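You operate a simulated robot arm through the tools that you are given. There is no shell and no other tool.

You are at the controls of a simulated two-armed robot. One attempt, no reset.

## Task
Move the board's cream piece to the card's square, crown it, take the brown piece off.
Fine: crown it with the cream piece beside the board; brown goes in the drawer with the brown spot, shut again. Where these are worked on the way, their far stop is far enough and under half their travel is too little: drawer with the brown spot.
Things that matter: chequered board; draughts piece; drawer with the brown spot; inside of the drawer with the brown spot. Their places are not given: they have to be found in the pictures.

Only the result counts: the job must be done as asked and must still hold three seconds after the hand-in. Knocking over, shifting, dropping, spilling or breaking anything else fails it.

## Robot
Two 7-joint arms with fingered hands on one trunk that stands fixed in place. Base frame: the origin is at the foot of the trunk, x ahead of it, y to its left, z up. Lengths are in cm, angles in rad, forces in N, time in s.
The left shoulder is at [5.3, 16.5, 99.5], the right one opposite. With the tool pointing down near the work surface each hand reaches from about 10 to 82 cm from the base axis, measured 20 degrees to its own side. Payload 4 kg a hand.
Tool frame (each hand has its own): the origin (TCP) lies between the finger pads and is the grasp point; the fingertips stand 3 cm ahead of it; z points along the fingers, y is the line along which they close. The gripper opens to 10.4 cm. The gripper's body begins 3.5 cm behind the TCP. The gripper is a hand of 4 fingers: y runs from the thumb to the fingers, the wrist lies at [-1.5, -10.4, -17.8] in the tool frame.
Orientation is told as [roll, pitch, yaw] about the base's x, y, z axes, in that order, counted from this pose: with the fingers straight down and the wrist toward the robot, the tool's x, y and z point along [0, 1, 0], [1, 0, 0] and [0, 0, -1] of the base frame.

## Interface
- The arms move only by the tool drive_tool. It takes "left_moves", "right_moves" or both (then of equal length, played together; a hand with none holds still); each is a list of rows, each an object of numbers (a shift or turn left out is 0): "rx", "ry", "rz": the turn, a rotation vector about the tool's x, y, z in units of 6 degrees (1.0 is 6 degrees); "dx", "dy", "dz": the shift along the tool's x, y, z in units of 30 mm (1.0 is 30 mm). In form: [{"rx": .., "ry": .., "rz": .., "dx": .., "dy": .., "dz": ..}, ...]. A call has 1 to 20 rows; each row shifts and turns the commanded pose from where the row before left it, along the tool's axes as they then stand. A call with a number of a shift or a turn outside -1 to 1 is refused whole. A row lasts 0.2 s, in which the tool goes at most 5 cm and 0.15 rad; a call with a longer step from one row to the next is refused whole. Where a pose cannot be reached the arm comes as near as it can. A force on the tool above 50 N (or 10 N above the force at the start of the call, whichever is more), or a blocked arm, ends the call early, and 0.2 s more pass. In this call time passes only in rows, and 0.2 s behind the last. It gives the time, the measured TCP pose, the force on the tool (base axes), the opening and the grip force at its end, in the units of the frame above (readings bear some noise), with the torque about the TCP (base axes, N m) and any sound that the robot's microphone picked up.
- Cameras (640 x 400 px; columns grow to the right, rows downward): "scene" is now at [11.91, 4.64, 117.11]; the picture's right is [0.49, -0.87, -0.00], its down [-0.63, -0.35, -0.70] and it looks along [0.61, 0.34, -0.72] (base axes); focal length 251 px, centre (320, 200). "left" rides on the left gripper at [-6.1, -9.2, -13] in its tool frame; the picture's right is [-0.81, -0.27, 0.52], its down [0.53, -0.71, 0.46] and it looks along [0.24, 0.64, 0.72] (tool axes); focal length 275 px, centre (320, 200). "right" rides on the right gripper at [6.1, -9.2, -13.1] in its tool frame; the picture's right is [-0.81, 0.28, -0.52], its down [-0.53, -0.71, 0.46] and it looks along [-0.24, 0.64, 0.73] (tool axes); focal length 275 px, centre (320, 200).
- capture(camera): a new picture of that camera. It takes no simulated time.
- slide_trunk(by): slides the trunk up (or, below 0, down) by that many cm; the arms and the scene camera ride with it, the base frame stays. It gives what a move gives, with no picture.
- set_fingers(index, middle, ring, thumb_bend, thumb_turn, hand): sets how far each is bent, from 0 (flat) to 1 (curled in); at 0.3 the hand is open as for a grip, at 0.7 the pads meet at the TCP. One left out holds its place. A second passes; each finger stops where it meets its share of the squeeze, and holds until it gets a number again. It is the only way to open and close the hand. It gives what a move gives, with no picture; readings hold the bend of each and the force on the fingers (four entries, about 0 where the hand has none), thumb and palm. thumb_turn goes from beside the hand (0) to across from the fingers (1), as for a grip.
- aim_head(pan, tilt): turns the head with the scene camera to pan (to the left, within 1.396 rad either way) and tilt (down, from -0.506 to 1.204), counted from straight ahead of the robot. It gives what a move gives.
- measure_at(camera, pixels): for up to 12 pixels [column, row] of the newest picture of that camera ("zoom" is the newest enlarged one), the place [x, y, z] in the base frame of the surface seen there, good to about 0.3 cm, but the place of the scene camera against the robot may be out by one fixed shift of up to 2.5 cm in any direction. It takes no simulated time.
- inspect(camera, box): a new picture of the part [left, top, right, bottom] of that camera's present view, enlarged. It takes no simulated time.
- sign_off(): hands the job in; it is judged then, once.

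Leave the grippers open and the arms clear of the work at the hand-in unless told otherwise.

The tools are called by a JSON object that holds its "method" and its "body". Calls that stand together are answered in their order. drive_tool: Moves the arms, as the interface text tells. Its arguments: {"type":"object","properties":{"left_moves":{"type":"array","items":{"type":"object","properties":{"rx":{"type":"number"},"ry":{"type":"number"},"rz":{"type":"number"},"dx":{"type":"number"},"dy":{"type":"number"},"dz":{"type":"number"}}}},"right_moves":{"type":"array","items":{"type":"object","properties":{"rx":{"type":"number"},"ry":{"type":"number"},"rz":{"type":"number"},"dx":{"type":"number"},"dy":{"type":"number"},"dz":{"type":"number"}}}}},"required":[]} The other tools are called the same way: slide_trunk (by) slides the trunk up or down; set_fingers (index, middle, ring, thumb_bend, thumb_turn, hand) moves the fingers one by one; aim_head (pan, tilt) turns the head that bears the scene camera; capture (camera) takes a picture; measure_at (camera, pixels) gives the place of the surface under pixels of a picture; inspect (camera, box) takes an enlarged picture of a part of a camera's view; sign_off () hands the job in.

At the start:

```text
clock: 0.0
left_position: [32.47, 44.89, 90.65]
left_tool_rot: [-0.002, 0.001, 0.001]
left_contact_force: [0.1, 0.8, 0.3]
left_ft_torque: [-0.01, -0.03, -0.01]
left_finger_gap: 10.37
left_grasp_force: 0.1
left_shape: jaw
left_bend: [0.3, 0.3, 0.3, 0.3, 0.98]
left_finger forces: [0.0, 0.0, 0.1, 0.0, 0.1, 0.0]
right_position: [60.0, -0.04, 93.0]
right_tool_rot: [-0.003, 0.001, 0.0]
right_contact_force: [-0.4, 0.0, -0.6]
right_ft_torque: [-0.01, 0.03, -0.01]
right_finger_gap: 10.36
right_grasp_force: 0.0
right_shape: jaw
right_bend: [0.3, 0.3, 0.3, 0.3, 0.98]
right_finger forces: [0.1, 0.0, 0.0, 0.0, 0.0, 0.0]
trunk travel left (down, up): [-20.0, 30.7]
head pan, tilt: [0.51, 0.784]
```

scene: 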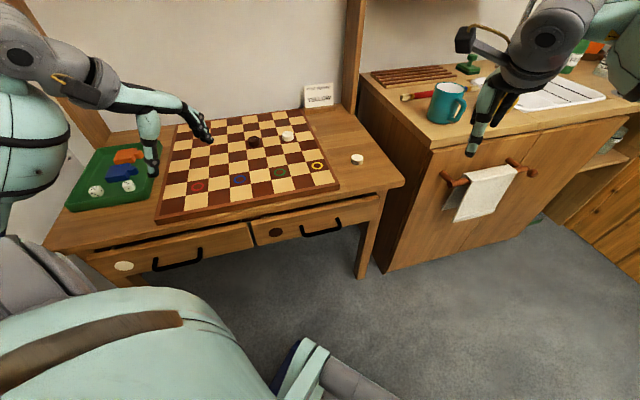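
right: 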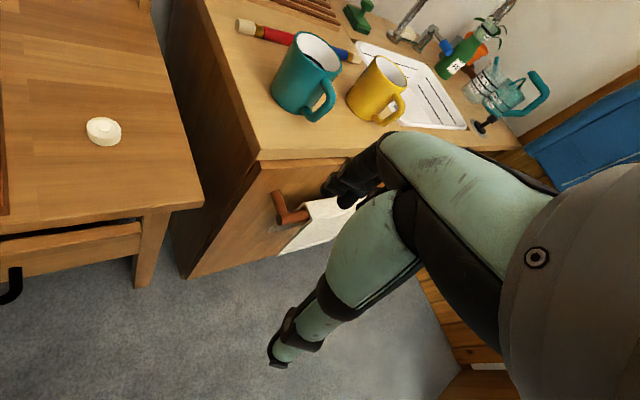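
left: 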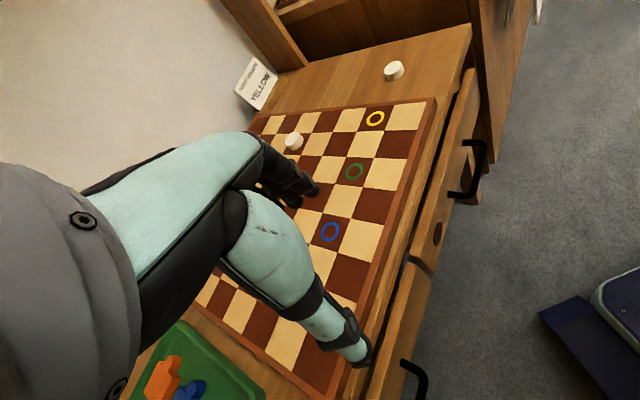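

I see the board with a cream piece near (288,136), a brown piece at (254,141), a cream piece beside the board at (357,159), and a card reading "YELLOW" at (318,95). First I take enlarged pictures of the card, the board and the drawers.

{"method": "inspect", "body": {"camera": "scene", "box": [280, 70, 360, 120]}}

{"method": "inspect", "body": {"camera": "scene", "box": [150, 90, 400, 246]}}

{"method": "inspect", "body": {"camera": "left", "box": [220, 40, 300, 130]}}

```text
8.00 times, centred on (320, 95) of scene
```

zoom: 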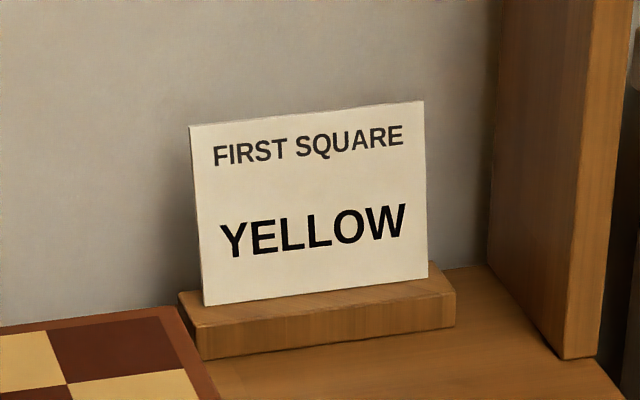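

```text
2.56 times, centred on (275, 168) of scene
```

zoom: 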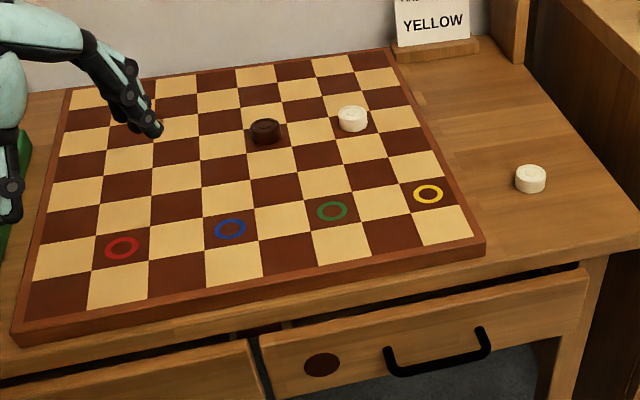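

```text
4.44 times, centred on (260, 85) of left
```

zoom: 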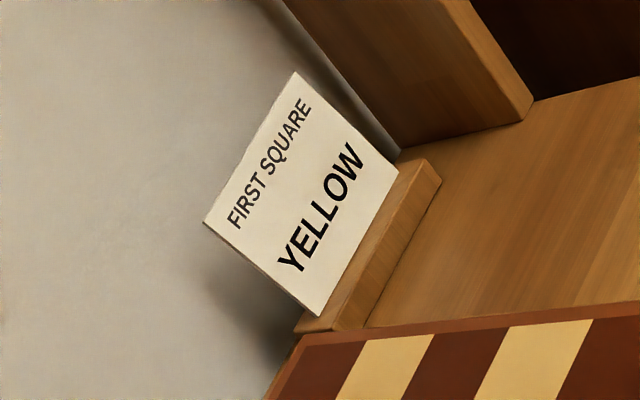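

The card says "FIRST SQUARE YELLOW", so the target is the square with the yellow ring, near scene (317,166). Next I measure the pieces, ring, board corners and drawer parts from the scene camera.

{"method": "measure_at", "body": {"camera": "scene", "pixels": [[288, 134], [254, 141], [357, 158], [317, 166], [303, 111], [338, 186], [157, 219], [179, 122], [276, 232], [322, 228], [283, 151], [345, 150]]}}

{"method": "inspect", "body": {"camera": "scene", "box": [80, 180, 410, 290]}}

{"method": "measure_at", "body": {"camera": "left", "pixels": [[294, 141], [394, 69], [375, 118], [355, 171], [330, 232], [480, 165], [420, 380], [437, 233]]}}

{"method": "measure_at", "body": {"camera": "right", "pixels": [[103, 129], [60, 150], [150, 150], [90, 230], [10, 280]]}}

```text
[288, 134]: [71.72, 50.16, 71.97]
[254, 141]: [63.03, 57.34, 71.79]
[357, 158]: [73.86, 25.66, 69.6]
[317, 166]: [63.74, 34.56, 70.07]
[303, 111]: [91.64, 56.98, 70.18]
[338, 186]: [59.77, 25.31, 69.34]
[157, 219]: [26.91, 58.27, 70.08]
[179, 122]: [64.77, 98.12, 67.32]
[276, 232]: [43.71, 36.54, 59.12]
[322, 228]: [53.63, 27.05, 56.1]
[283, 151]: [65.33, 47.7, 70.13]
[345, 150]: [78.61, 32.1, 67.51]
```

```text
1.94 times, centred on (245, 235) of scene
```

zoom: 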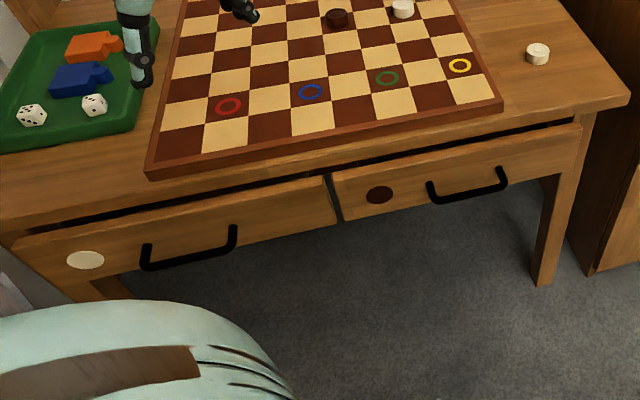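

```text
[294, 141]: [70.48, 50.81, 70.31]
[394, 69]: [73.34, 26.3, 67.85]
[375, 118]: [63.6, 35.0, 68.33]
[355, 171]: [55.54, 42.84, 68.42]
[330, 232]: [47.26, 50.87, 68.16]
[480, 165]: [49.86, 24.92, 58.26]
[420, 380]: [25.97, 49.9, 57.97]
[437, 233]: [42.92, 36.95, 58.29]
```

```text
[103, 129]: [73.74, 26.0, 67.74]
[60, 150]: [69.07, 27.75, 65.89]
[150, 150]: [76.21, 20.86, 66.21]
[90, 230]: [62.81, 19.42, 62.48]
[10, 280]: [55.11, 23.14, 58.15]
```

Comparing the scene readings with the hand cameras, the scene camera reads about 1.7 cm too high, and I will correct for that. The table front faces the robot at about 45°. Next I enlarge the drawer handle and the pieces in the scene and hand views to get exact sizes.

{"method": "inspect", "body": {"camera": "scene", "box": [240, 175, 400, 275]}}

{"method": "inspect", "body": {"camera": "left", "box": [380, 100, 540, 300]}}

{"method": "inspect", "body": {"camera": "left", "box": [240, 40, 440, 200]}}

```text
4.00 times, centred on (320, 225) of scene
```

zoom: 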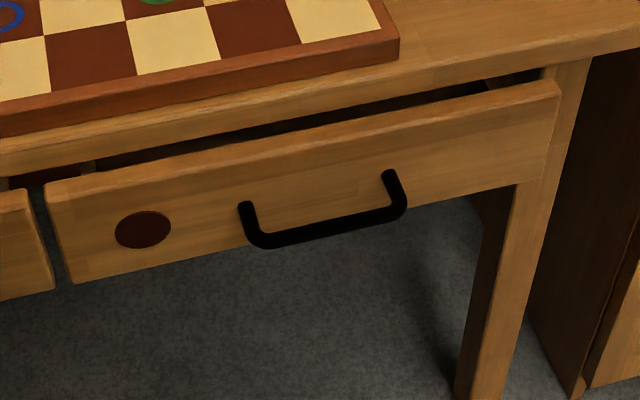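

```text
2.00 times, centred on (460, 200) of left
```

zoom: 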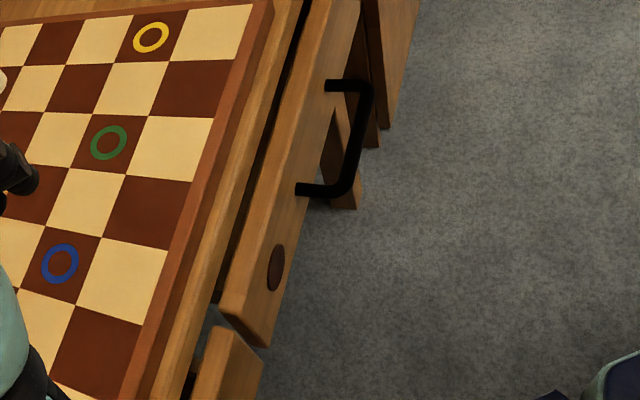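

```text
2.50 times, centred on (340, 120) of left
```

zoom: 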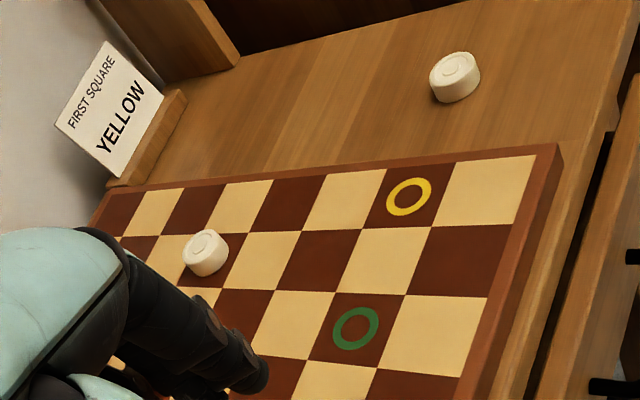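

The drawer front stands proud of the table-top edge, so the handle can be reached from above. I take the drawer zoom again so that I can measure points on it.

{"method": "inspect", "body": {"camera": "left", "box": [380, 100, 540, 300]}}

{"method": "measure_at", "body": {"camera": "zoom", "pixels": [[370, 95], [364, 140], [352, 180], [330, 85], [304, 189], [276, 266], [262, 345], [222, 308], [345, 20], [300, 30], [240, 200], [130, 350]]}}

{"method": "inspect", "body": {"camera": "scene", "box": [240, 175, 400, 275]}}

{"method": "measure_at", "body": {"camera": "zoom", "pixels": [[260, 240], [325, 230], [400, 205], [244, 205], [388, 174], [142, 230], [70, 190], [550, 90], [300, 140], [510, 180], [80, 270], [310, 90]]}}

```text
2.00 times, centred on (460, 200) of left
```

zoom: 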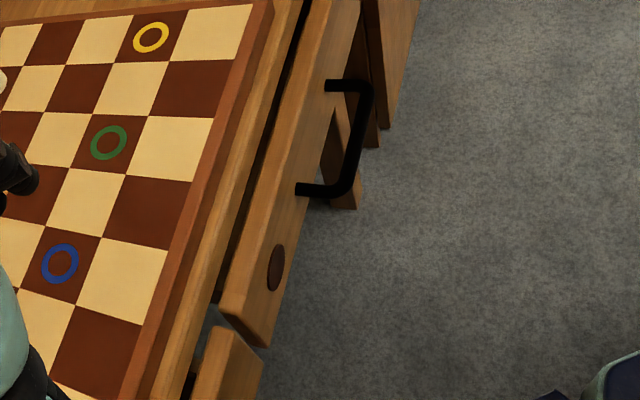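

```text
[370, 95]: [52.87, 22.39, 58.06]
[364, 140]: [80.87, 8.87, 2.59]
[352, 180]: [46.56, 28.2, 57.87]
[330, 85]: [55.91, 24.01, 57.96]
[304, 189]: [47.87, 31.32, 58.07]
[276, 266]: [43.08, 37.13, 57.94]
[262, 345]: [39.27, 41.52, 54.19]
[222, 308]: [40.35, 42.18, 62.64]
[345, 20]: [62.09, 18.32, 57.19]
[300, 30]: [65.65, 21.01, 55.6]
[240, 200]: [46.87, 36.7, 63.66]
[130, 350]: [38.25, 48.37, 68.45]
```

```text
4.00 times, centred on (320, 225) of scene
```

zoom: 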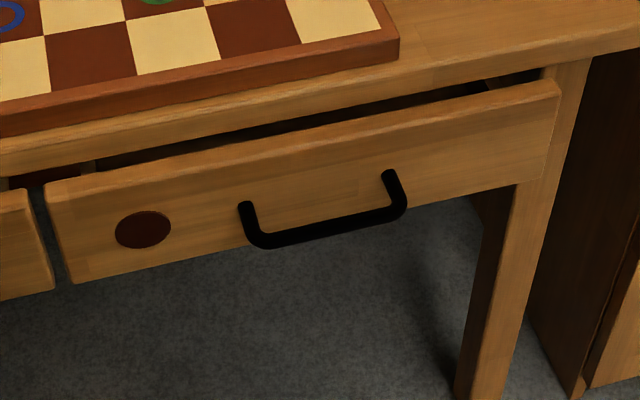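

```text
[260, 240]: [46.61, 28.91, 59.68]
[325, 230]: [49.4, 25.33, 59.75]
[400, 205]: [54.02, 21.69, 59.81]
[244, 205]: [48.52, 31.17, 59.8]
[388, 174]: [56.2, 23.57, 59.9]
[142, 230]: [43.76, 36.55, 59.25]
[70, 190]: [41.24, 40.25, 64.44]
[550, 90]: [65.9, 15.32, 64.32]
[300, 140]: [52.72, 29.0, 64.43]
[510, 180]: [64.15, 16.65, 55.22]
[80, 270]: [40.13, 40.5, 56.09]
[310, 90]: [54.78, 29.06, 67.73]
```

The bar sits near (50.1, 25.5, 57.6), about 3.4 cm in front of the drawer face, and the drawer pulls out along (-0.70,-0.72). Before moving I look around with the head for anything overhead, such as the posts at the back of the table.

{"method": "aim_head", "body": {"pan": 0.6, "tilt": 0.2}}

{"method": "capture", "body": {"camera": "scene"}}

```text
clock: 1.0
left_position: [31.33, 44.14, 91.22]
left_tool_rot: [0.008, -0.01, 0.001]
left_contact_force: [-0.2, 0.3, 0.0]
left_ft_torque: [0.0, 0.01, 0.01]
left_finger_gap: 10.41
left_grasp_force: 0.0
left_shape: jaw
left_bend: [0.3, 0.3, 0.3, 0.3, 0.98]
left_finger forces: [0.0, 0.0, 0.0, 0.0, 0.1, 0.1]
right_position: [59.11, -0.64, 93.78]
right_tool_rot: [0.006, -0.013, -0.002]
right_contact_force: [0.0, -0.5, 0.4]
right_ft_torque: [-0.01, 0.01, 0.01]
right_finger_gap: 10.39
right_grasp_force: 0.0
right_shape: jaw
right_bend: [0.3, 0.3, 0.3, 0.3, 0.98]
right_finger forces: [0.0, 0.0, 0.1, 0.0, 0.1, 0.0]
trunk travel left (down, up): [-20.0, 30.7]
head pan, tilt: [0.6, 0.201]
```

```text
taken
```

scene: 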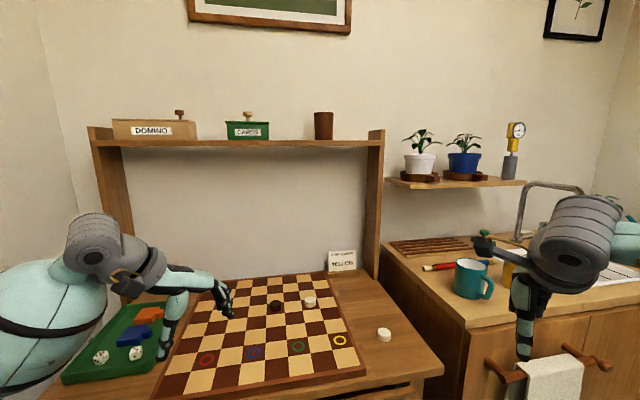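

There is a hutch shelf at the back, carrying boxes and a cup, between two posts. I measure its extents and turn the head back to the table. I also note that both hands' readings moved by about 1 cm, so I will check that again.

{"method": "measure_at", "body": {"camera": "scene", "pixels": [[90, 145], [240, 145], [383, 142], [385, 200], [372, 240], [108, 200], [378, 275], [340, 270], [290, 210], [300, 147], [325, 268], [355, 268]]}}

{"method": "aim_head", "body": {"pan": 0.55, "tilt": 0.75}}

{"method": "capture", "body": {"camera": "scene"}}

{"method": "capture", "body": {"camera": "left"}}

```text
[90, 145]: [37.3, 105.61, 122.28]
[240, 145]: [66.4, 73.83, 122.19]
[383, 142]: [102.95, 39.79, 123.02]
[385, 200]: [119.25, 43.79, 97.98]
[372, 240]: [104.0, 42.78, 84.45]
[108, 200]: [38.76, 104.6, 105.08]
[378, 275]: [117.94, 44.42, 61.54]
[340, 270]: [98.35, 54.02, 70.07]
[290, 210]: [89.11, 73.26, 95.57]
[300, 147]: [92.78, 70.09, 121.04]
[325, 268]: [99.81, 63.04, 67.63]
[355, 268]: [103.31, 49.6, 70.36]
```

```text
clock: 2.0
left_position: [31.25, 44.41, 91.27]
left_tool_rot: [0.007, -0.011, 0.002]
left_contact_force: [0.3, 0.3, -0.1]
left_ft_torque: [-0.02, 0.04, 0.0]
left_finger_gap: 10.4
left_grasp_force: 0.1
left_shape: jaw
left_bend: [0.3, 0.3, 0.3, 0.3, 0.98]
left_finger forces: [0.1, 0.0, 0.0, 0.1, 0.0, 0.1]
right_position: [59.03, -0.59, 93.74]
right_tool_rot: [0.006, -0.012, 0.0]
right_contact_force: [-0.8, 0.5, 1.0]
right_ft_torque: [0.01, 0.0, -0.01]
right_finger_gap: 10.41
right_grasp_force: 0.1
right_shape: jaw
right_bend: [0.3, 0.3, 0.3, 0.3, 0.98]
right_finger forces: [0.0, 0.0, 0.0, 0.0, 0.0, 0.0]
trunk travel left (down, up): [-20.0, 30.7]
head pan, tilt: [0.55, 0.75]
```

```text
taken
```

scene: 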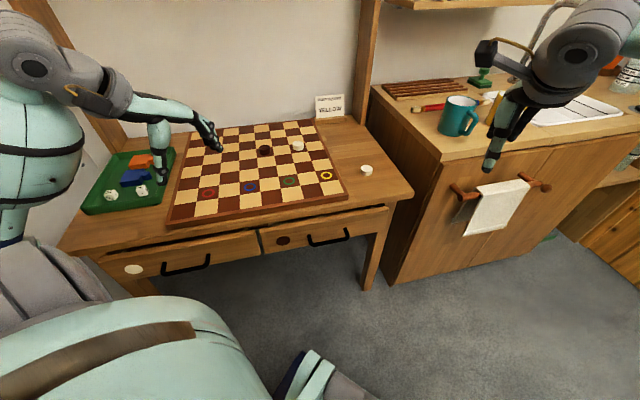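

```text
taken
```

left: 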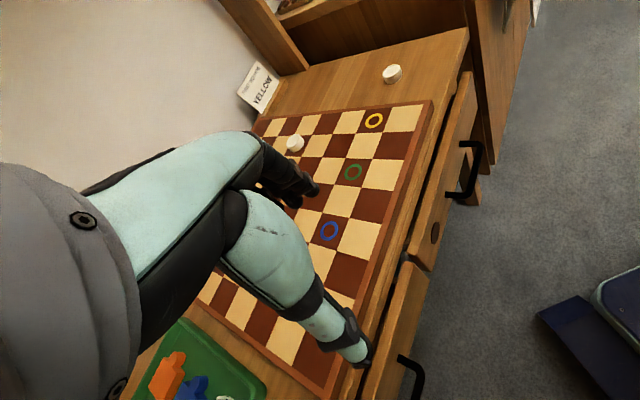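

The left hand camera view has shifted a little too, so the hand did settle by about 1 cm. I re-measure the key points with the left camera in this settled pose to check consistency.

{"method": "measure_at", "body": {"camera": "left", "pixels": [[294, 142], [392, 72], [374, 120], [353, 172], [330, 231], [471, 182], [436, 233]]}}

{"method": "measure_at", "body": {"camera": "scene", "pixels": [[297, 145], [264, 149], [366, 168], [326, 176], [290, 182], [250, 187], [208, 193], [283, 240], [330, 238]]}}

```text
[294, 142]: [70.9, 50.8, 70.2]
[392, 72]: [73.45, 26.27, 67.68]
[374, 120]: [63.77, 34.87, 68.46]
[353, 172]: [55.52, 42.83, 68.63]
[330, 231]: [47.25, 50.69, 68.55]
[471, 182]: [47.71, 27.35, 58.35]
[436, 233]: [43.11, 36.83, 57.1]
```

```text
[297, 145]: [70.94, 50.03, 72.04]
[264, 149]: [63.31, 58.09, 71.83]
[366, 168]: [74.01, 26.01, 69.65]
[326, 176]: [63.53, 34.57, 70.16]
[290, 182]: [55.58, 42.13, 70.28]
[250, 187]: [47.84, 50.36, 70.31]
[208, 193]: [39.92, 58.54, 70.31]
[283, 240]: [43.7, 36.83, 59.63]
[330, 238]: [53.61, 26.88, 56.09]
```

The left camera readings repeat well: yellow ring (63.7, 34.9, 68.4), cream on board about (70.7, 50.6), cream beside the board about (73.5, 26.3). I now turn the left hand 30° to the left (5 rows of rz -1) and bring it toward the board's cream piece at hover height.

{"method": "drive_tool", "body": {"left_moves": [{"rz": -1}, {"rz": -1}, {"rz": -1}, {"rz": -1}, {"rz": -1}, {"dx": -0.3, "dy": 0.8, "dz": 0.1}, {"dx": -0.3, "dy": 0.8, "dz": 0.1}, {"dx": -0.3, "dy": 0.8, "dz": 0.1}, {"dx": -0.3, "dy": 0.8, "dz": 0.1}, {"dx": -0.3, "dy": 0.8, "dz": 0.1}, {"dx": -0.3, "dy": 0.8, "dz": 0.1}, {"dx": -0.3, "dy": 0.8, "dz": 0.1}, {"dx": -0.3, "dy": 0.8, "dz": 0.1}]}}

{"method": "capture", "body": {"camera": "left"}}

{"method": "capture", "body": {"camera": "scene"}}

```text
clock: 4.8
left_position: [51.85, 47.91, 89.11]
left_tool_rot: [0.002, -0.012, 0.524]
left_contact_force: [-0.5, 0.5, -0.8]
left_ft_torque: [0.0, 0.01, -0.02]
left_finger_gap: 10.42
left_grasp_force: 0.0
left_shape: jaw
left_bend: [0.3, 0.3, 0.3, 0.3, 0.98]
left_finger forces: [0.0, 0.0, 0.0, 0.1, 0.0, 0.0]
left hand out of reach, approached as far as the arm can: row 5
right_position: [59.08, -0.61, 93.76]
right_tool_rot: [0.006, -0.011, 0.001]
right_contact_force: [-0.3, 0.5, 0.6]
right_ft_torque: [-0.01, 0.0, -0.02]
right_finger_gap: 10.36
right_grasp_force: 0.1
right_shape: jaw
right_bend: [0.3, 0.3, 0.3, 0.3, 0.98]
right_finger forces: [0.0, 0.0, 0.1, 0.0, 0.0, 0.0]
trunk travel left (down, up): [-20.0, 30.7]
head pan, tilt: [0.55, 0.75]
```

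```text
taken
```

left: 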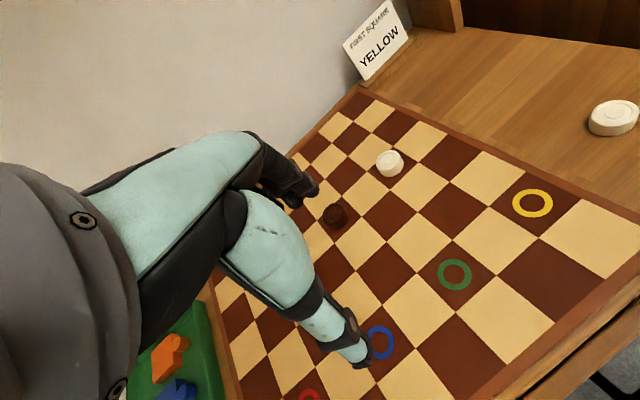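

```text
taken
```

scene: 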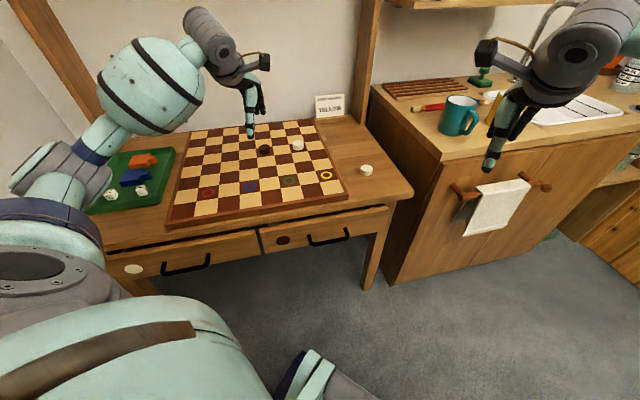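

The left hand is now at (51.9, 47.9, 89.1) with 30° yaw. The board's cream piece shows at left (389,162), the brown at (336,214) and the yellow ring at (533,203). I measure these from the closer view.

{"method": "inspect", "body": {"camera": "left", "box": [300, 120, 460, 240]}}

{"method": "measure_at", "body": {"camera": "zoom", "pixels": [[355, 165], [300, 160], [410, 165], [355, 120], [355, 215], [145, 370]]}}

{"method": "measure_at", "body": {"camera": "left", "pixels": [[533, 203], [455, 275], [612, 113], [389, 160], [336, 215]]}}

```text
3.33 times, centred on (380, 180) of left
```

zoom: 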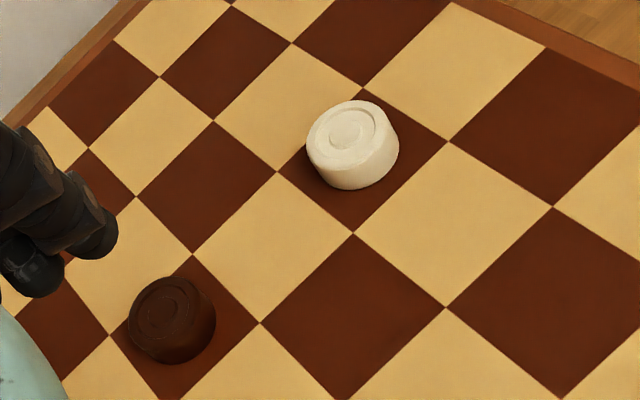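

```text
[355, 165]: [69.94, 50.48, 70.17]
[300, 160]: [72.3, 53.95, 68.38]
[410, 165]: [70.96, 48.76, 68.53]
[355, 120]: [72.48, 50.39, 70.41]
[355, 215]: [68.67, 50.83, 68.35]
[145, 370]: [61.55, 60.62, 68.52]
```

```text
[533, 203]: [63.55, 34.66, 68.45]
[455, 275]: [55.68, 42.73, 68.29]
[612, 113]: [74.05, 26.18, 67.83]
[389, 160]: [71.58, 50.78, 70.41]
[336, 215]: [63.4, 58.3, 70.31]
```

I measure the dark squares' corners around the cream and brown pieces, and the rims of the pieces, to get their centres and size.

{"method": "measure_at", "body": {"camera": "zoom", "pixels": [[364, 89], [279, 173], [447, 142], [353, 234], [193, 254], [110, 334], [260, 322], [351, 130], [314, 135], [392, 125], [168, 308], [140, 310]]}}

{"method": "measure_at", "body": {"camera": "left", "pixels": [[586, 199], [541, 239], [488, 207], [532, 171], [590, 113], [634, 113], [612, 105], [612, 122]]}}

```text
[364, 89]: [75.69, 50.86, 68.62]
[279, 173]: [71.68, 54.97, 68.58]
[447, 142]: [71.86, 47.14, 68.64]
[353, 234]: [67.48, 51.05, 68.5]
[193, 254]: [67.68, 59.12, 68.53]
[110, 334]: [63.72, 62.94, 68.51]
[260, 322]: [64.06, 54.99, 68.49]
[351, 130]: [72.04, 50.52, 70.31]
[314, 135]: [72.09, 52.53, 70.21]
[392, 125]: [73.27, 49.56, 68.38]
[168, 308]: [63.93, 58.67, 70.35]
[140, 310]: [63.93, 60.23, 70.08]
```

```text
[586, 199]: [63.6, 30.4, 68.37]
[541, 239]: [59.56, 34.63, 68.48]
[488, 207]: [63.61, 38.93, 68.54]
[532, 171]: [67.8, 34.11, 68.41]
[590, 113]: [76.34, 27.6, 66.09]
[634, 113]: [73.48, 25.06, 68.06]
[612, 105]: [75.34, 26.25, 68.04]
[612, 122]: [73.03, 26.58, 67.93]
```

Centres now: board's cream (71.5, 50.65), brown (63.4, 58.4), yellow square (63.6, 34.6), side cream (73.9, 26.2). Piece tops on the board are at z 70.3. I move the left hand to hover over the board's cream piece at z 80 to test the reach.

{"method": "drive_tool", "body": {"left_moves": [{"dx": -0.31, "dy": 0.766, "dz": 0.375}, {"dx": -0.31, "dy": 0.766, "dz": 0.375}, {"dx": -0.31, "dy": 0.766, "dz": 0.375}, {"dx": -0.31, "dy": 0.766, "dz": 0.375}, {"dx": -0.31, "dy": 0.766, "dz": 0.375}, {"dx": -0.31, "dy": 0.766, "dz": 0.375}, {"dx": -0.31, "dy": 0.766, "dz": 0.375}, {"dx": -0.31, "dy": 0.766, "dz": 0.375}]}}

{"method": "capture", "body": {"camera": "left"}}

{"method": "capture", "body": {"camera": "scene"}}

```text
clock: 6.6
left_position: [71.74, 50.57, 80.55]
left_tool_rot: [0.004, -0.013, 0.522]
left_contact_force: [0.4, -0.1, 0.1]
left_ft_torque: [0.0, 0.01, -0.01]
left_finger_gap: 10.41
left_grasp_force: 0.0
left_shape: jaw
left_bend: [0.3, 0.3, 0.3, 0.3, 0.98]
left_finger forces: [0.0, 0.1, 0.0, 0.1, 0.1, 0.0]
right_position: [58.99, -0.49, 93.92]
right_tool_rot: [0.006, -0.01, -0.002]
right_contact_force: [0.0, -0.1, 0.0]
right_ft_torque: [0.02, 0.01, 0.02]
right_finger_gap: 10.4
right_grasp_force: 0.1
right_shape: jaw
right_bend: [0.3, 0.3, 0.3, 0.3, 0.98]
right_finger forces: [0.1, 0.0, 0.1, 0.0, 0.0, 0.0]
trunk travel left (down, up): [-20.0, 30.7]
head pan, tilt: [0.55, 0.75]
```

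```text
taken
```

left: 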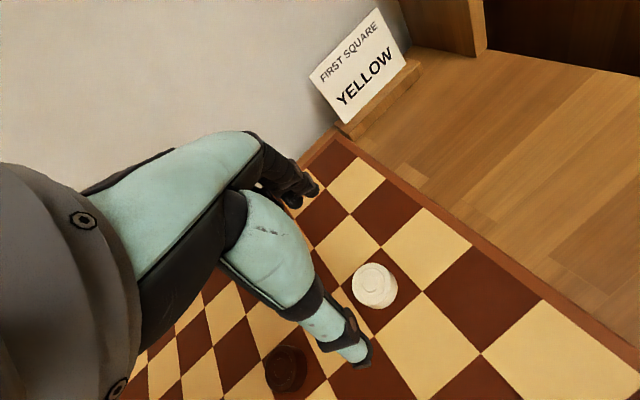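

```text
taken
```

scene: 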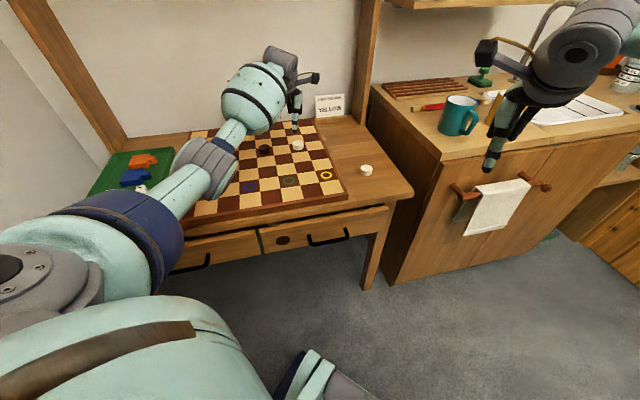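

The hover worked: (71.7, 50.6, 80.6), and the piece sits at left (375,285), exactly where a point below the TCP should project. I lower by 7 cm in small rows and look at the fingertips.

{"method": "drive_tool", "body": {"left_moves": [{"dz": 0.5}, {"dz": 0.5}, {"dz": 0.5}, {"dz": 0.5}, {"dz": 0.35}]}}

{"method": "capture", "body": {"camera": "left"}}

{"method": "inspect", "body": {"camera": "scene", "box": [240, 90, 360, 165]}}

```text
clock: 7.8
left_position: [71.62, 50.87, 73.51]
left_tool_rot: [0.001, -0.01, 0.523]
left_contact_force: [0.0, 1.3, 0.7]
left_ft_torque: [0.0, 0.0, 0.02]
left_finger_gap: 10.39
left_grasp_force: 0.0
left_shape: jaw
left_bend: [0.3, 0.3, 0.3, 0.3, 0.98]
left_finger forces: [0.0, 0.0, 0.1, 0.1, 0.1, 0.0]
right_position: [59.02, -0.61, 93.91]
right_tool_rot: [0.004, -0.013, -0.001]
right_contact_force: [1.1, -0.1, -1.2]
right_ft_torque: [-0.03, 0.01, 0.02]
right_finger_gap: 10.39
right_grasp_force: 0.0
right_shape: jaw
right_bend: [0.3, 0.3, 0.3, 0.3, 0.98]
right_finger forces: [0.0, 0.0, 0.0, 0.0, 0.0, 0.1]
trunk travel left (down, up): [-20.0, 30.7]
head pan, tilt: [0.55, 0.75]
```

```text
taken
```

left: 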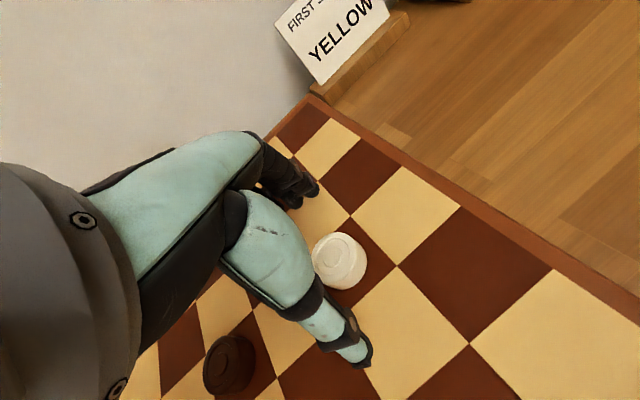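

```text
5.33 times, centred on (300, 128) of scene
```

zoom: 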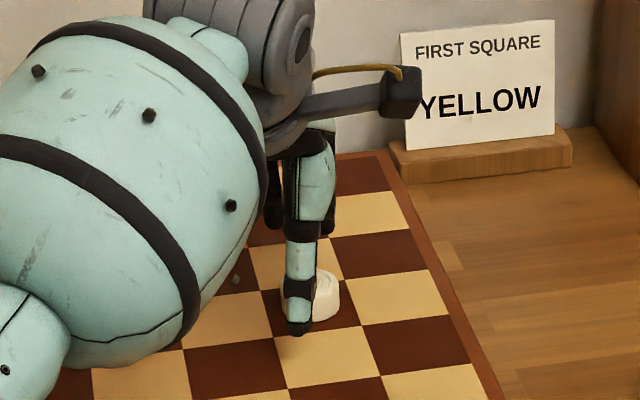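

At z 73.5 the thumb and fingers straddle the piece with clearance and nothing has touched. I lower another 1.5 cm so the fingertips come just above the board.

{"method": "drive_tool", "body": {"left_moves": [{"dz": 0.2}, {"dz": 0.2}, {"dz": 0.1}]}}

{"method": "inspect", "body": {"camera": "left", "box": [230, 140, 430, 400]}}

{"method": "inspect", "body": {"camera": "scene", "box": [270, 110, 330, 160]}}

```text
clock: 8.6
left_position: [71.67, 50.82, 71.85]
left_tool_rot: [0.001, -0.012, 0.524]
left_contact_force: [0.3, 0.6, -0.3]
left_ft_torque: [-0.01, 0.01, 0.01]
left_finger_gap: 10.42
left_grasp_force: 0.1
left_shape: jaw
left_bend: [0.3, 0.3, 0.3, 0.3, 0.98]
left_finger forces: [0.0, 0.0, 0.0, 0.0, 0.1, 0.0]
right_position: [59.02, -0.73, 93.75]
right_tool_rot: [0.005, -0.012, 0.0]
right_contact_force: [-0.5, -0.1, 0.2]
right_ft_torque: [0.01, -0.01, -0.01]
right_finger_gap: 10.39
right_grasp_force: 0.0
right_shape: jaw
right_bend: [0.3, 0.3, 0.3, 0.3, 0.98]
right_finger forces: [0.0, 0.0, 0.1, 0.0, 0.0, 0.0]
trunk travel left (down, up): [-20.0, 30.7]
head pan, tilt: [0.55, 0.75]
```

```text
1.54 times, centred on (330, 270) of left
```

zoom: 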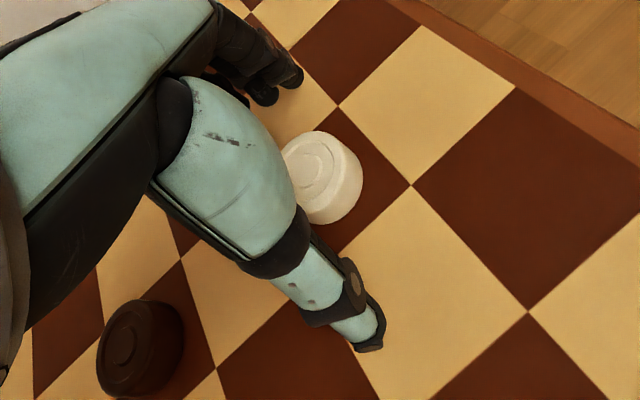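

```text
8.00 times, centred on (300, 135) of scene
```

zoom: 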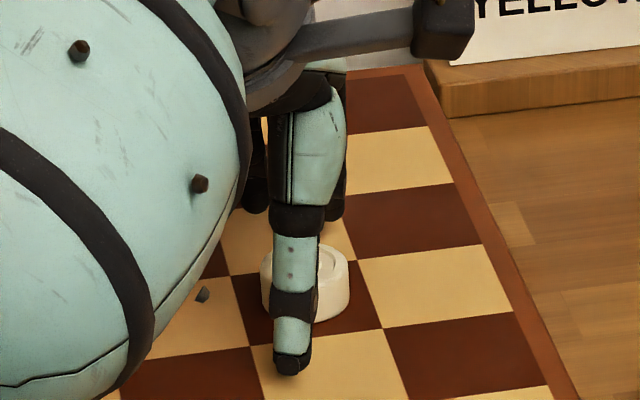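

The fingertips sit just above the board around the piece. I close the left fingers and thumb part-way to 0.48 to see how the gap changes before contact.

{"method": "set_fingers", "body": {"hand": "left", "index": 0.48, "middle": 0.48, "ring": 0.48, "thumb_bend": 0.48}}

{"method": "inspect", "body": {"camera": "left", "box": [230, 140, 430, 400]}}

{"method": "inspect", "body": {"camera": "scene", "box": [270, 110, 330, 160]}}

```text
clock: 9.6
left_position: [71.65, 50.97, 71.92]
left_tool_rot: [0.0, -0.013, 0.523]
left_contact_force: [0.3, 0.4, 1.1]
left_ft_torque: [-0.01, -0.02, -0.03]
left_finger_gap: 5.8
left_grasp_force: 0.0
left_shape: fingers
left_bend: [0.48, 0.48, 0.48, 0.48, 0.98]
left_finger forces: [0.0, 0.1, 0.0, 0.0, 0.1, 0.0]
right_position: [58.98, -0.53, 93.89]
right_tool_rot: [0.006, -0.01, 0.001]
right_contact_force: [0.0, -0.1, -0.2]
right_ft_torque: [-0.01, -0.04, 0.0]
right_finger_gap: 10.38
right_grasp_force: 0.0
right_shape: jaw
right_bend: [0.3, 0.3, 0.3, 0.3, 0.98]
right_finger forces: [0.0, 0.0, 0.1, 0.0, 0.0, 0.0]
trunk travel left (down, up): [-20.0, 30.7]
head pan, tilt: [0.55, 0.75]
```

```text
1.54 times, centred on (330, 270) of left
```

zoom: 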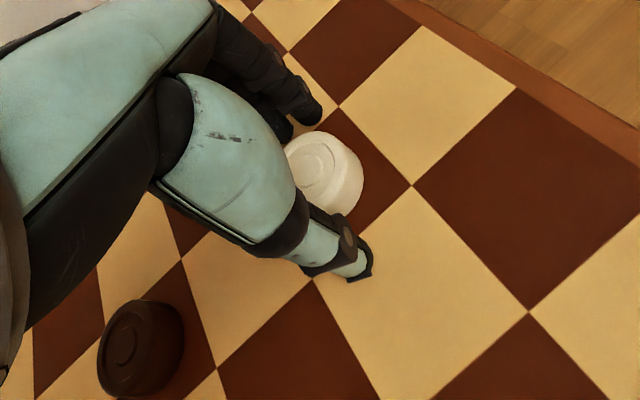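

```text
8.00 times, centred on (300, 135) of scene
```

zoom: 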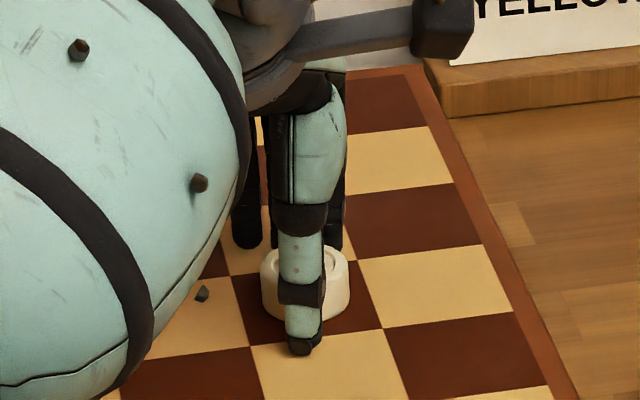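

The gap is 5.8 cm at 0.48, with piece, thumb and fingers in line and no contact yet. I close to 0.6 so the fingers meet the piece (about 4 cm across) and squeeze it.

{"method": "set_fingers", "body": {"hand": "left", "index": 0.6, "middle": 0.6, "ring": 0.6, "thumb_bend": 0.6}}

{"method": "inspect", "body": {"camera": "left", "box": [230, 140, 430, 400]}}

{"method": "inspect", "body": {"camera": "scene", "box": [270, 110, 330, 160]}}

```text
clock: 10.6
left_position: [71.77, 50.8, 71.92]
left_tool_rot: [0.0, -0.014, 0.525]
left_contact_force: [0.3, 0.0, -0.4]
left_ft_torque: [0.02, -0.02, -0.01]
left_finger_gap: 3.32
left_grasp_force: 2.0
left_shape: fingers
left_bend: [0.58, 0.59, 0.6, 0.57, 0.97]
left_finger forces: [1.5, 0.8, 0.1, 0.1, 2.3, 0.0]
right_position: [58.95, -0.65, 93.85]
right_tool_rot: [0.005, -0.013, 0.0]
right_contact_force: [-0.6, 0.1, 0.8]
right_ft_torque: [-0.01, -0.01, 0.01]
right_finger_gap: 10.39
right_grasp_force: 0.0
right_shape: jaw
right_bend: [0.3, 0.3, 0.3, 0.3, 0.98]
right_finger forces: [0.1, 0.1, 0.1, 0.1, 0.1, 0.0]
trunk travel left (down, up): [-20.0, 30.7]
head pan, tilt: [0.55, 0.75]
```

```text
1.54 times, centred on (330, 270) of left
```

zoom: 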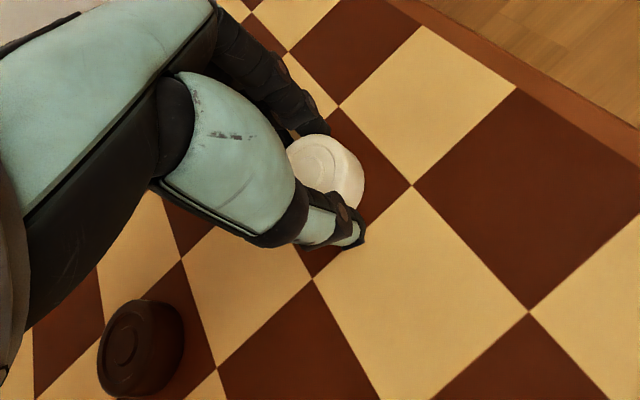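

```text
8.00 times, centred on (300, 135) of scene
```

zoom: 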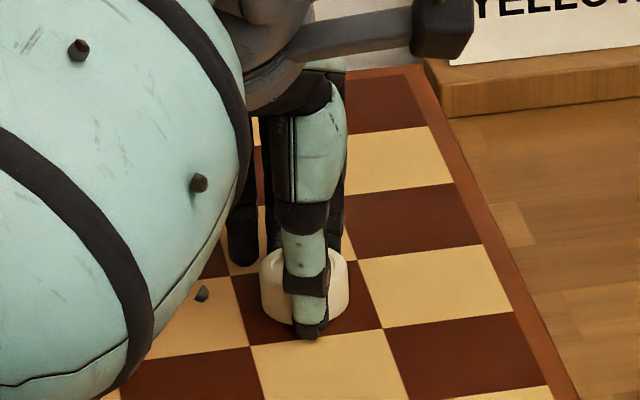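

Contact: index 1.5 N, middle 0.8 N, thumb 2.3 N, gap 3.3 cm. I squeeze a little more with index, middle and thumb to 0.66 for a firm hold.

{"method": "set_fingers", "body": {"hand": "left", "index": 0.66, "middle": 0.66, "ring": 0.62, "thumb_bend": 0.66}}

{"method": "inspect", "body": {"camera": "left", "box": [230, 140, 430, 400]}}

```text
clock: 11.6
left_position: [71.73, 50.86, 71.9]
left_tool_rot: [-0.001, -0.012, 0.524]
left_contact_force: [-0.1, 0.2, 0.1]
left_ft_torque: [0.02, 0.0, 0.01]
left_finger_gap: 3.15
left_grasp_force: 7.5
left_shape: fingers
left_bend: [0.6, 0.62, 0.62, 0.58, 0.96]
left_finger forces: [4.0, 3.5, 0.0, 0.1, 7.7, 0.0]
right_position: [59.06, -0.7, 93.7]
right_tool_rot: [0.005, -0.013, -0.002]
right_contact_force: [0.4, -0.2, 1.0]
right_ft_torque: [0.01, 0.01, 0.0]
right_finger_gap: 10.37
right_grasp_force: 0.2
right_shape: jaw
right_bend: [0.3, 0.3, 0.3, 0.3, 0.98]
right_finger forces: [0.1, 0.1, 0.0, 0.0, 0.1, 0.0]
trunk travel left (down, up): [-20.0, 30.7]
head pan, tilt: [0.55, 0.75]
```

```text
1.54 times, centred on (330, 270) of left
```

zoom: 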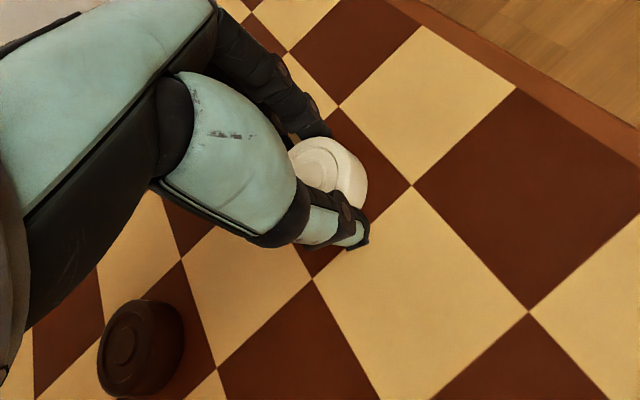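

Grip force is now 7.5 N with index and middle against the thumb. I lift 4 cm and check that the piece stays in the hand.

{"method": "drive_tool", "body": {"left_moves": [{"dz": -0.2}, {"dz": -0.3}, {"dz": -0.4}, {"dz": -0.5}]}}

{"method": "capture", "body": {"camera": "left"}}

{"method": "inspect", "body": {"camera": "scene", "box": [270, 90, 350, 160]}}

```text
clock: 12.6
left_position: [71.64, 50.93, 76.15]
left_tool_rot: [0.001, -0.01, 0.523]
left_contact_force: [0.0, -0.8, -0.5]
left_ft_torque: [-0.01, 0.02, 0.02]
left_finger_gap: 3.13
left_grasp_force: 7.7
left_shape: fingers
left_bend: [0.6, 0.63, 0.62, 0.58, 0.96]
left_finger forces: [3.9, 3.4, 0.0, 0.1, 7.6, 0.0]
right_position: [58.96, -0.64, 93.84]
right_tool_rot: [0.005, -0.013, -0.001]
right_contact_force: [0.0, -0.8, 0.9]
right_ft_torque: [0.0, 0.03, 0.0]
right_finger_gap: 10.38
right_grasp_force: 0.1
right_shape: jaw
right_bend: [0.3, 0.3, 0.3, 0.3, 0.98]
right_finger forces: [0.0, 0.0, 0.1, 0.0, 0.0, 0.0]
trunk travel left (down, up): [-20.0, 30.7]
head pan, tilt: [0.55, 0.75]
```

```text
taken
```

left: 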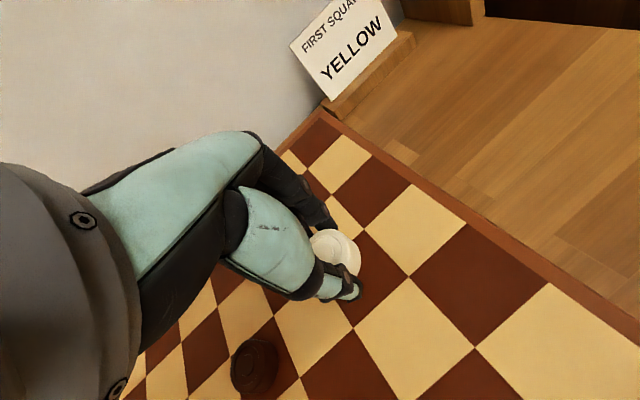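

```text
5.71 times, centred on (310, 125) of scene
```

zoom: 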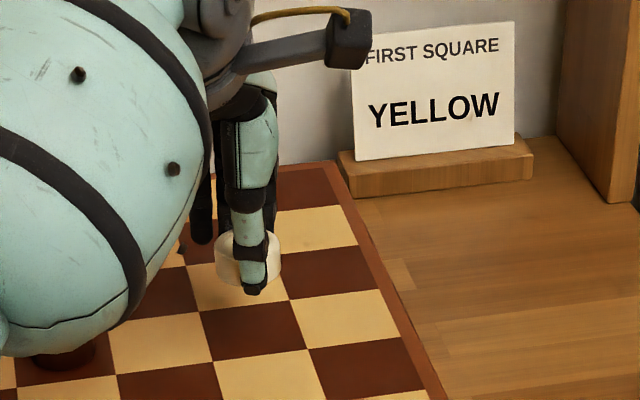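

The piece came up with the hand. I measure where it sits relative to the TCP so that I can place it accurately.

{"method": "inspect", "body": {"camera": "left", "box": [280, 200, 400, 320]}}

{"method": "measure_at", "body": {"camera": "left", "pixels": [[330, 248], [320, 245], [345, 245], [335, 235], [335, 258], [352, 255]]}}

```text
3.33 times, centred on (340, 260) of left
```

zoom: 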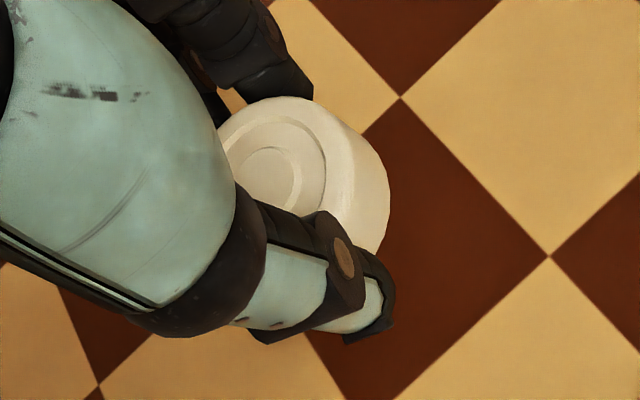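

```text
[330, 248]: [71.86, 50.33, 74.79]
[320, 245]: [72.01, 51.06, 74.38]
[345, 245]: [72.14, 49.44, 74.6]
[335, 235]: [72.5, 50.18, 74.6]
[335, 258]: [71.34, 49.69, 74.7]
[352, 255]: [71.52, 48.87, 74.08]
```

The piece centre lies about (-0.25,-0.35) from the TCP, its top 1.5 cm below it. I raise slightly and carry it over the yellow-ring square, aiming the TCP at (63.9, 34.95).

{"method": "drive_tool", "body": {"left_moves": [{"dz": -0.4}, {"dz": -0.4}, {"dx": -0.4154, "dy": -0.612}, {"dx": -0.4154, "dy": -0.612}, {"dx": -0.4154, "dy": -0.612}, {"dx": -0.4154, "dy": -0.612}, {"dx": -0.4154, "dy": -0.612}, {"dx": -0.4154, "dy": -0.612}, {"dx": -0.4154, "dy": -0.612}, {"dx": -0.4154, "dy": -0.612}]}}

{"method": "capture", "body": {"camera": "left"}}

{"method": "capture", "body": {"camera": "scene"}}

```text
clock: 14.8
left_position: [63.84, 34.63, 78.4]
left_tool_rot: [0.001, -0.014, 0.523]
left_contact_force: [0.6, -0.4, -0.5]
left_ft_torque: [-0.01, 0.01, -0.02]
left_finger_gap: 3.12
left_grasp_force: 7.2
left_shape: fingers
left_bend: [0.6, 0.63, 0.62, 0.58, 0.96]
left_finger forces: [3.9, 3.5, 0.0, 0.0, 7.6, 0.1]
right_position: [58.93, -0.69, 93.76]
right_tool_rot: [0.004, -0.013, 0.0]
right_contact_force: [0.7, -0.5, 0.5]
right_ft_torque: [-0.03, -0.03, 0.05]
right_finger_gap: 10.38
right_grasp_force: 0.0
right_shape: jaw
right_bend: [0.3, 0.3, 0.3, 0.3, 0.98]
right_finger forces: [0.0, 0.0, 0.0, 0.0, 0.0, 0.0]
trunk travel left (down, up): [-20.0, 30.7]
head pan, tilt: [0.55, 0.75]
```

```text
taken
```

left: 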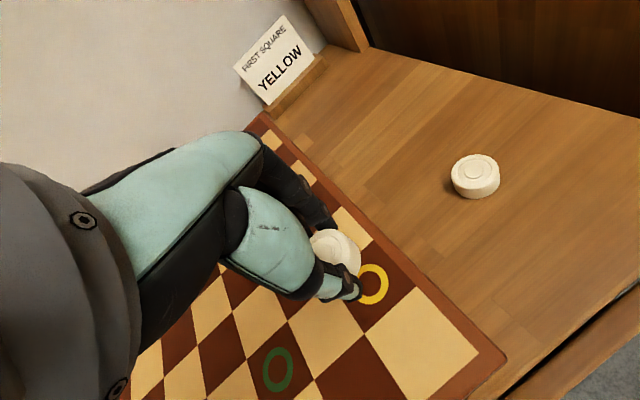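

```text
taken
```

scene: 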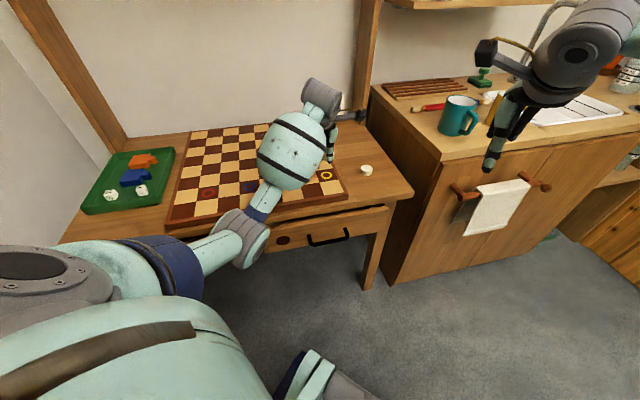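

The hand is over the ring, which shows at left (373,285) where the TCP projects. I measure the ring and the held piece once more for fine alignment.

{"method": "inspect", "body": {"camera": "left", "box": [280, 200, 440, 320]}}

{"method": "measure_at", "body": {"camera": "left", "pixels": [[373, 285], [361, 250], [415, 288], [372, 331], [475, 166], [458, 170], [495, 165], [475, 156], [473, 180], [325, 255], [335, 245]]}}

```text
3.33 times, centred on (360, 260) of left
```

zoom: 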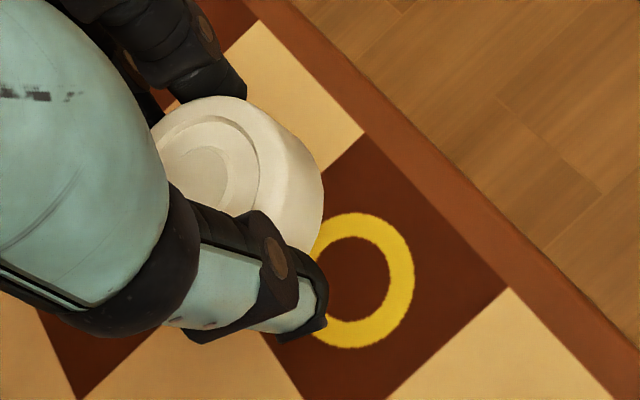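

```text
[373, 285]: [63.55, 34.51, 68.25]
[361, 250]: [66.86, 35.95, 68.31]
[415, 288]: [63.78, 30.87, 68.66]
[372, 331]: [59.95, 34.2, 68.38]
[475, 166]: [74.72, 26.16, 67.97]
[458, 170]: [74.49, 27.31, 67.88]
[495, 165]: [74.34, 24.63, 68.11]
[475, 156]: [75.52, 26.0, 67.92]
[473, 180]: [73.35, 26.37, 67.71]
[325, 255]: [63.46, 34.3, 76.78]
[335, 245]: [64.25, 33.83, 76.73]
```

The held piece's centre is at about (63.5, 34.4) and the ring's at (63.55, 34.5), so they are aligned. I lower 6.2 cm and read the force.

{"method": "drive_tool", "body": {"left_moves": [{"dz": 0.4}, {"dz": 0.4}, {"dz": 0.4}, {"dz": 0.4}, {"dz": 0.3}, {"dz": 0.15}]}}

{"method": "inspect", "body": {"camera": "left", "box": [280, 180, 440, 300]}}

```text
clock: 16.2
left_position: [63.92, 34.75, 72.14]
left_tool_rot: [0.002, -0.012, 0.523]
left_contact_force: [0.1, -0.5, -0.8]
left_ft_torque: [-0.01, 0.02, 0.01]
left_finger_gap: 3.13
left_grasp_force: 7.0
left_shape: fingers
left_bend: [0.6, 0.63, 0.62, 0.58, 0.96]
left_finger forces: [4.0, 3.4, 0.1, 0.0, 7.6, 0.0]
right_position: [59.13, -0.64, 93.68]
right_tool_rot: [0.006, -0.012, 0.0]
right_contact_force: [0.7, 0.3, 0.0]
right_ft_torque: [0.0, -0.01, 0.01]
right_finger_gap: 10.4
right_grasp_force: 0.0
right_shape: jaw
right_bend: [0.3, 0.3, 0.3, 0.3, 0.98]
right_finger forces: [0.1, 0.1, 0.0, 0.0, 0.1, 0.1]
trunk travel left (down, up): [-20.0, 30.7]
head pan, tilt: [0.55, 0.75]
```

```text
3.33 times, centred on (360, 240) of left
```

zoom: 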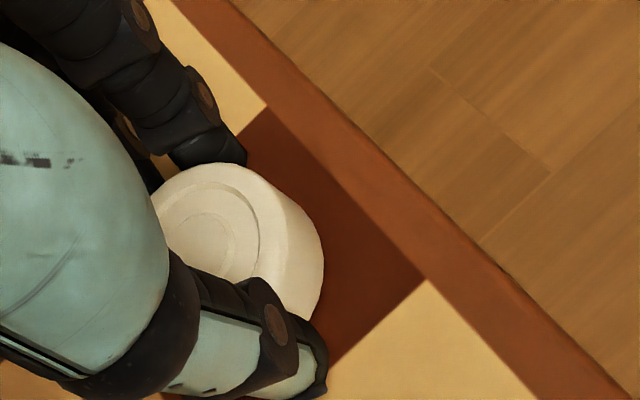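

TCP is at 72.14 and the piece was gripped at 71.9, so about 0.2 cm remains. I lower that last bit gently.

{"method": "drive_tool", "body": {"left_moves": [{"dz": 0.05}, {"dz": 0.04}]}}

{"method": "inspect", "body": {"camera": "scene", "box": [290, 140, 370, 200]}}

```text
clock: 16.8
left_position: [63.9, 34.68, 71.94]
left_tool_rot: [-0.001, -0.011, 0.523]
left_contact_force: [0.4, -0.2, -0.2]
left_ft_torque: [-0.03, -0.01, 0.03]
left_finger_gap: 3.13
left_grasp_force: 7.4
left_shape: fingers
left_bend: [0.6, 0.63, 0.62, 0.58, 0.96]
left_finger forces: [4.1, 3.4, 0.1, 0.0, 7.6, 0.0]
right_position: [59.02, -0.61, 93.75]
right_tool_rot: [0.005, -0.01, 0.0]
right_contact_force: [0.2, 0.0, -0.1]
right_ft_torque: [0.0, -0.02, 0.0]
right_finger_gap: 10.41
right_grasp_force: 0.1
right_shape: jaw
right_bend: [0.3, 0.3, 0.3, 0.3, 0.98]
right_finger forces: [0.0, 0.0, 0.0, 0.0, 0.0, 0.0]
trunk travel left (down, up): [-20.0, 30.7]
head pan, tilt: [0.55, 0.75]
```

```text
6.67 times, centred on (330, 170) of scene
```

zoom: 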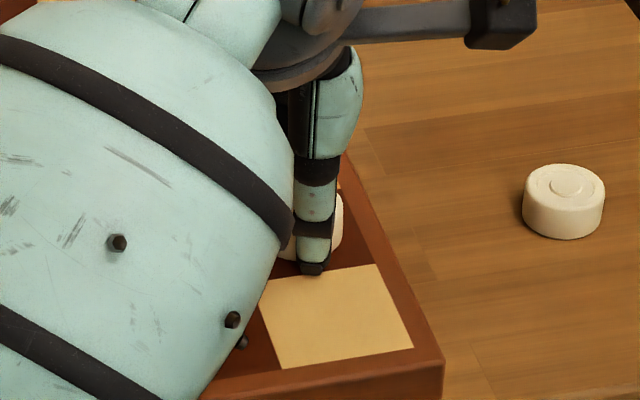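

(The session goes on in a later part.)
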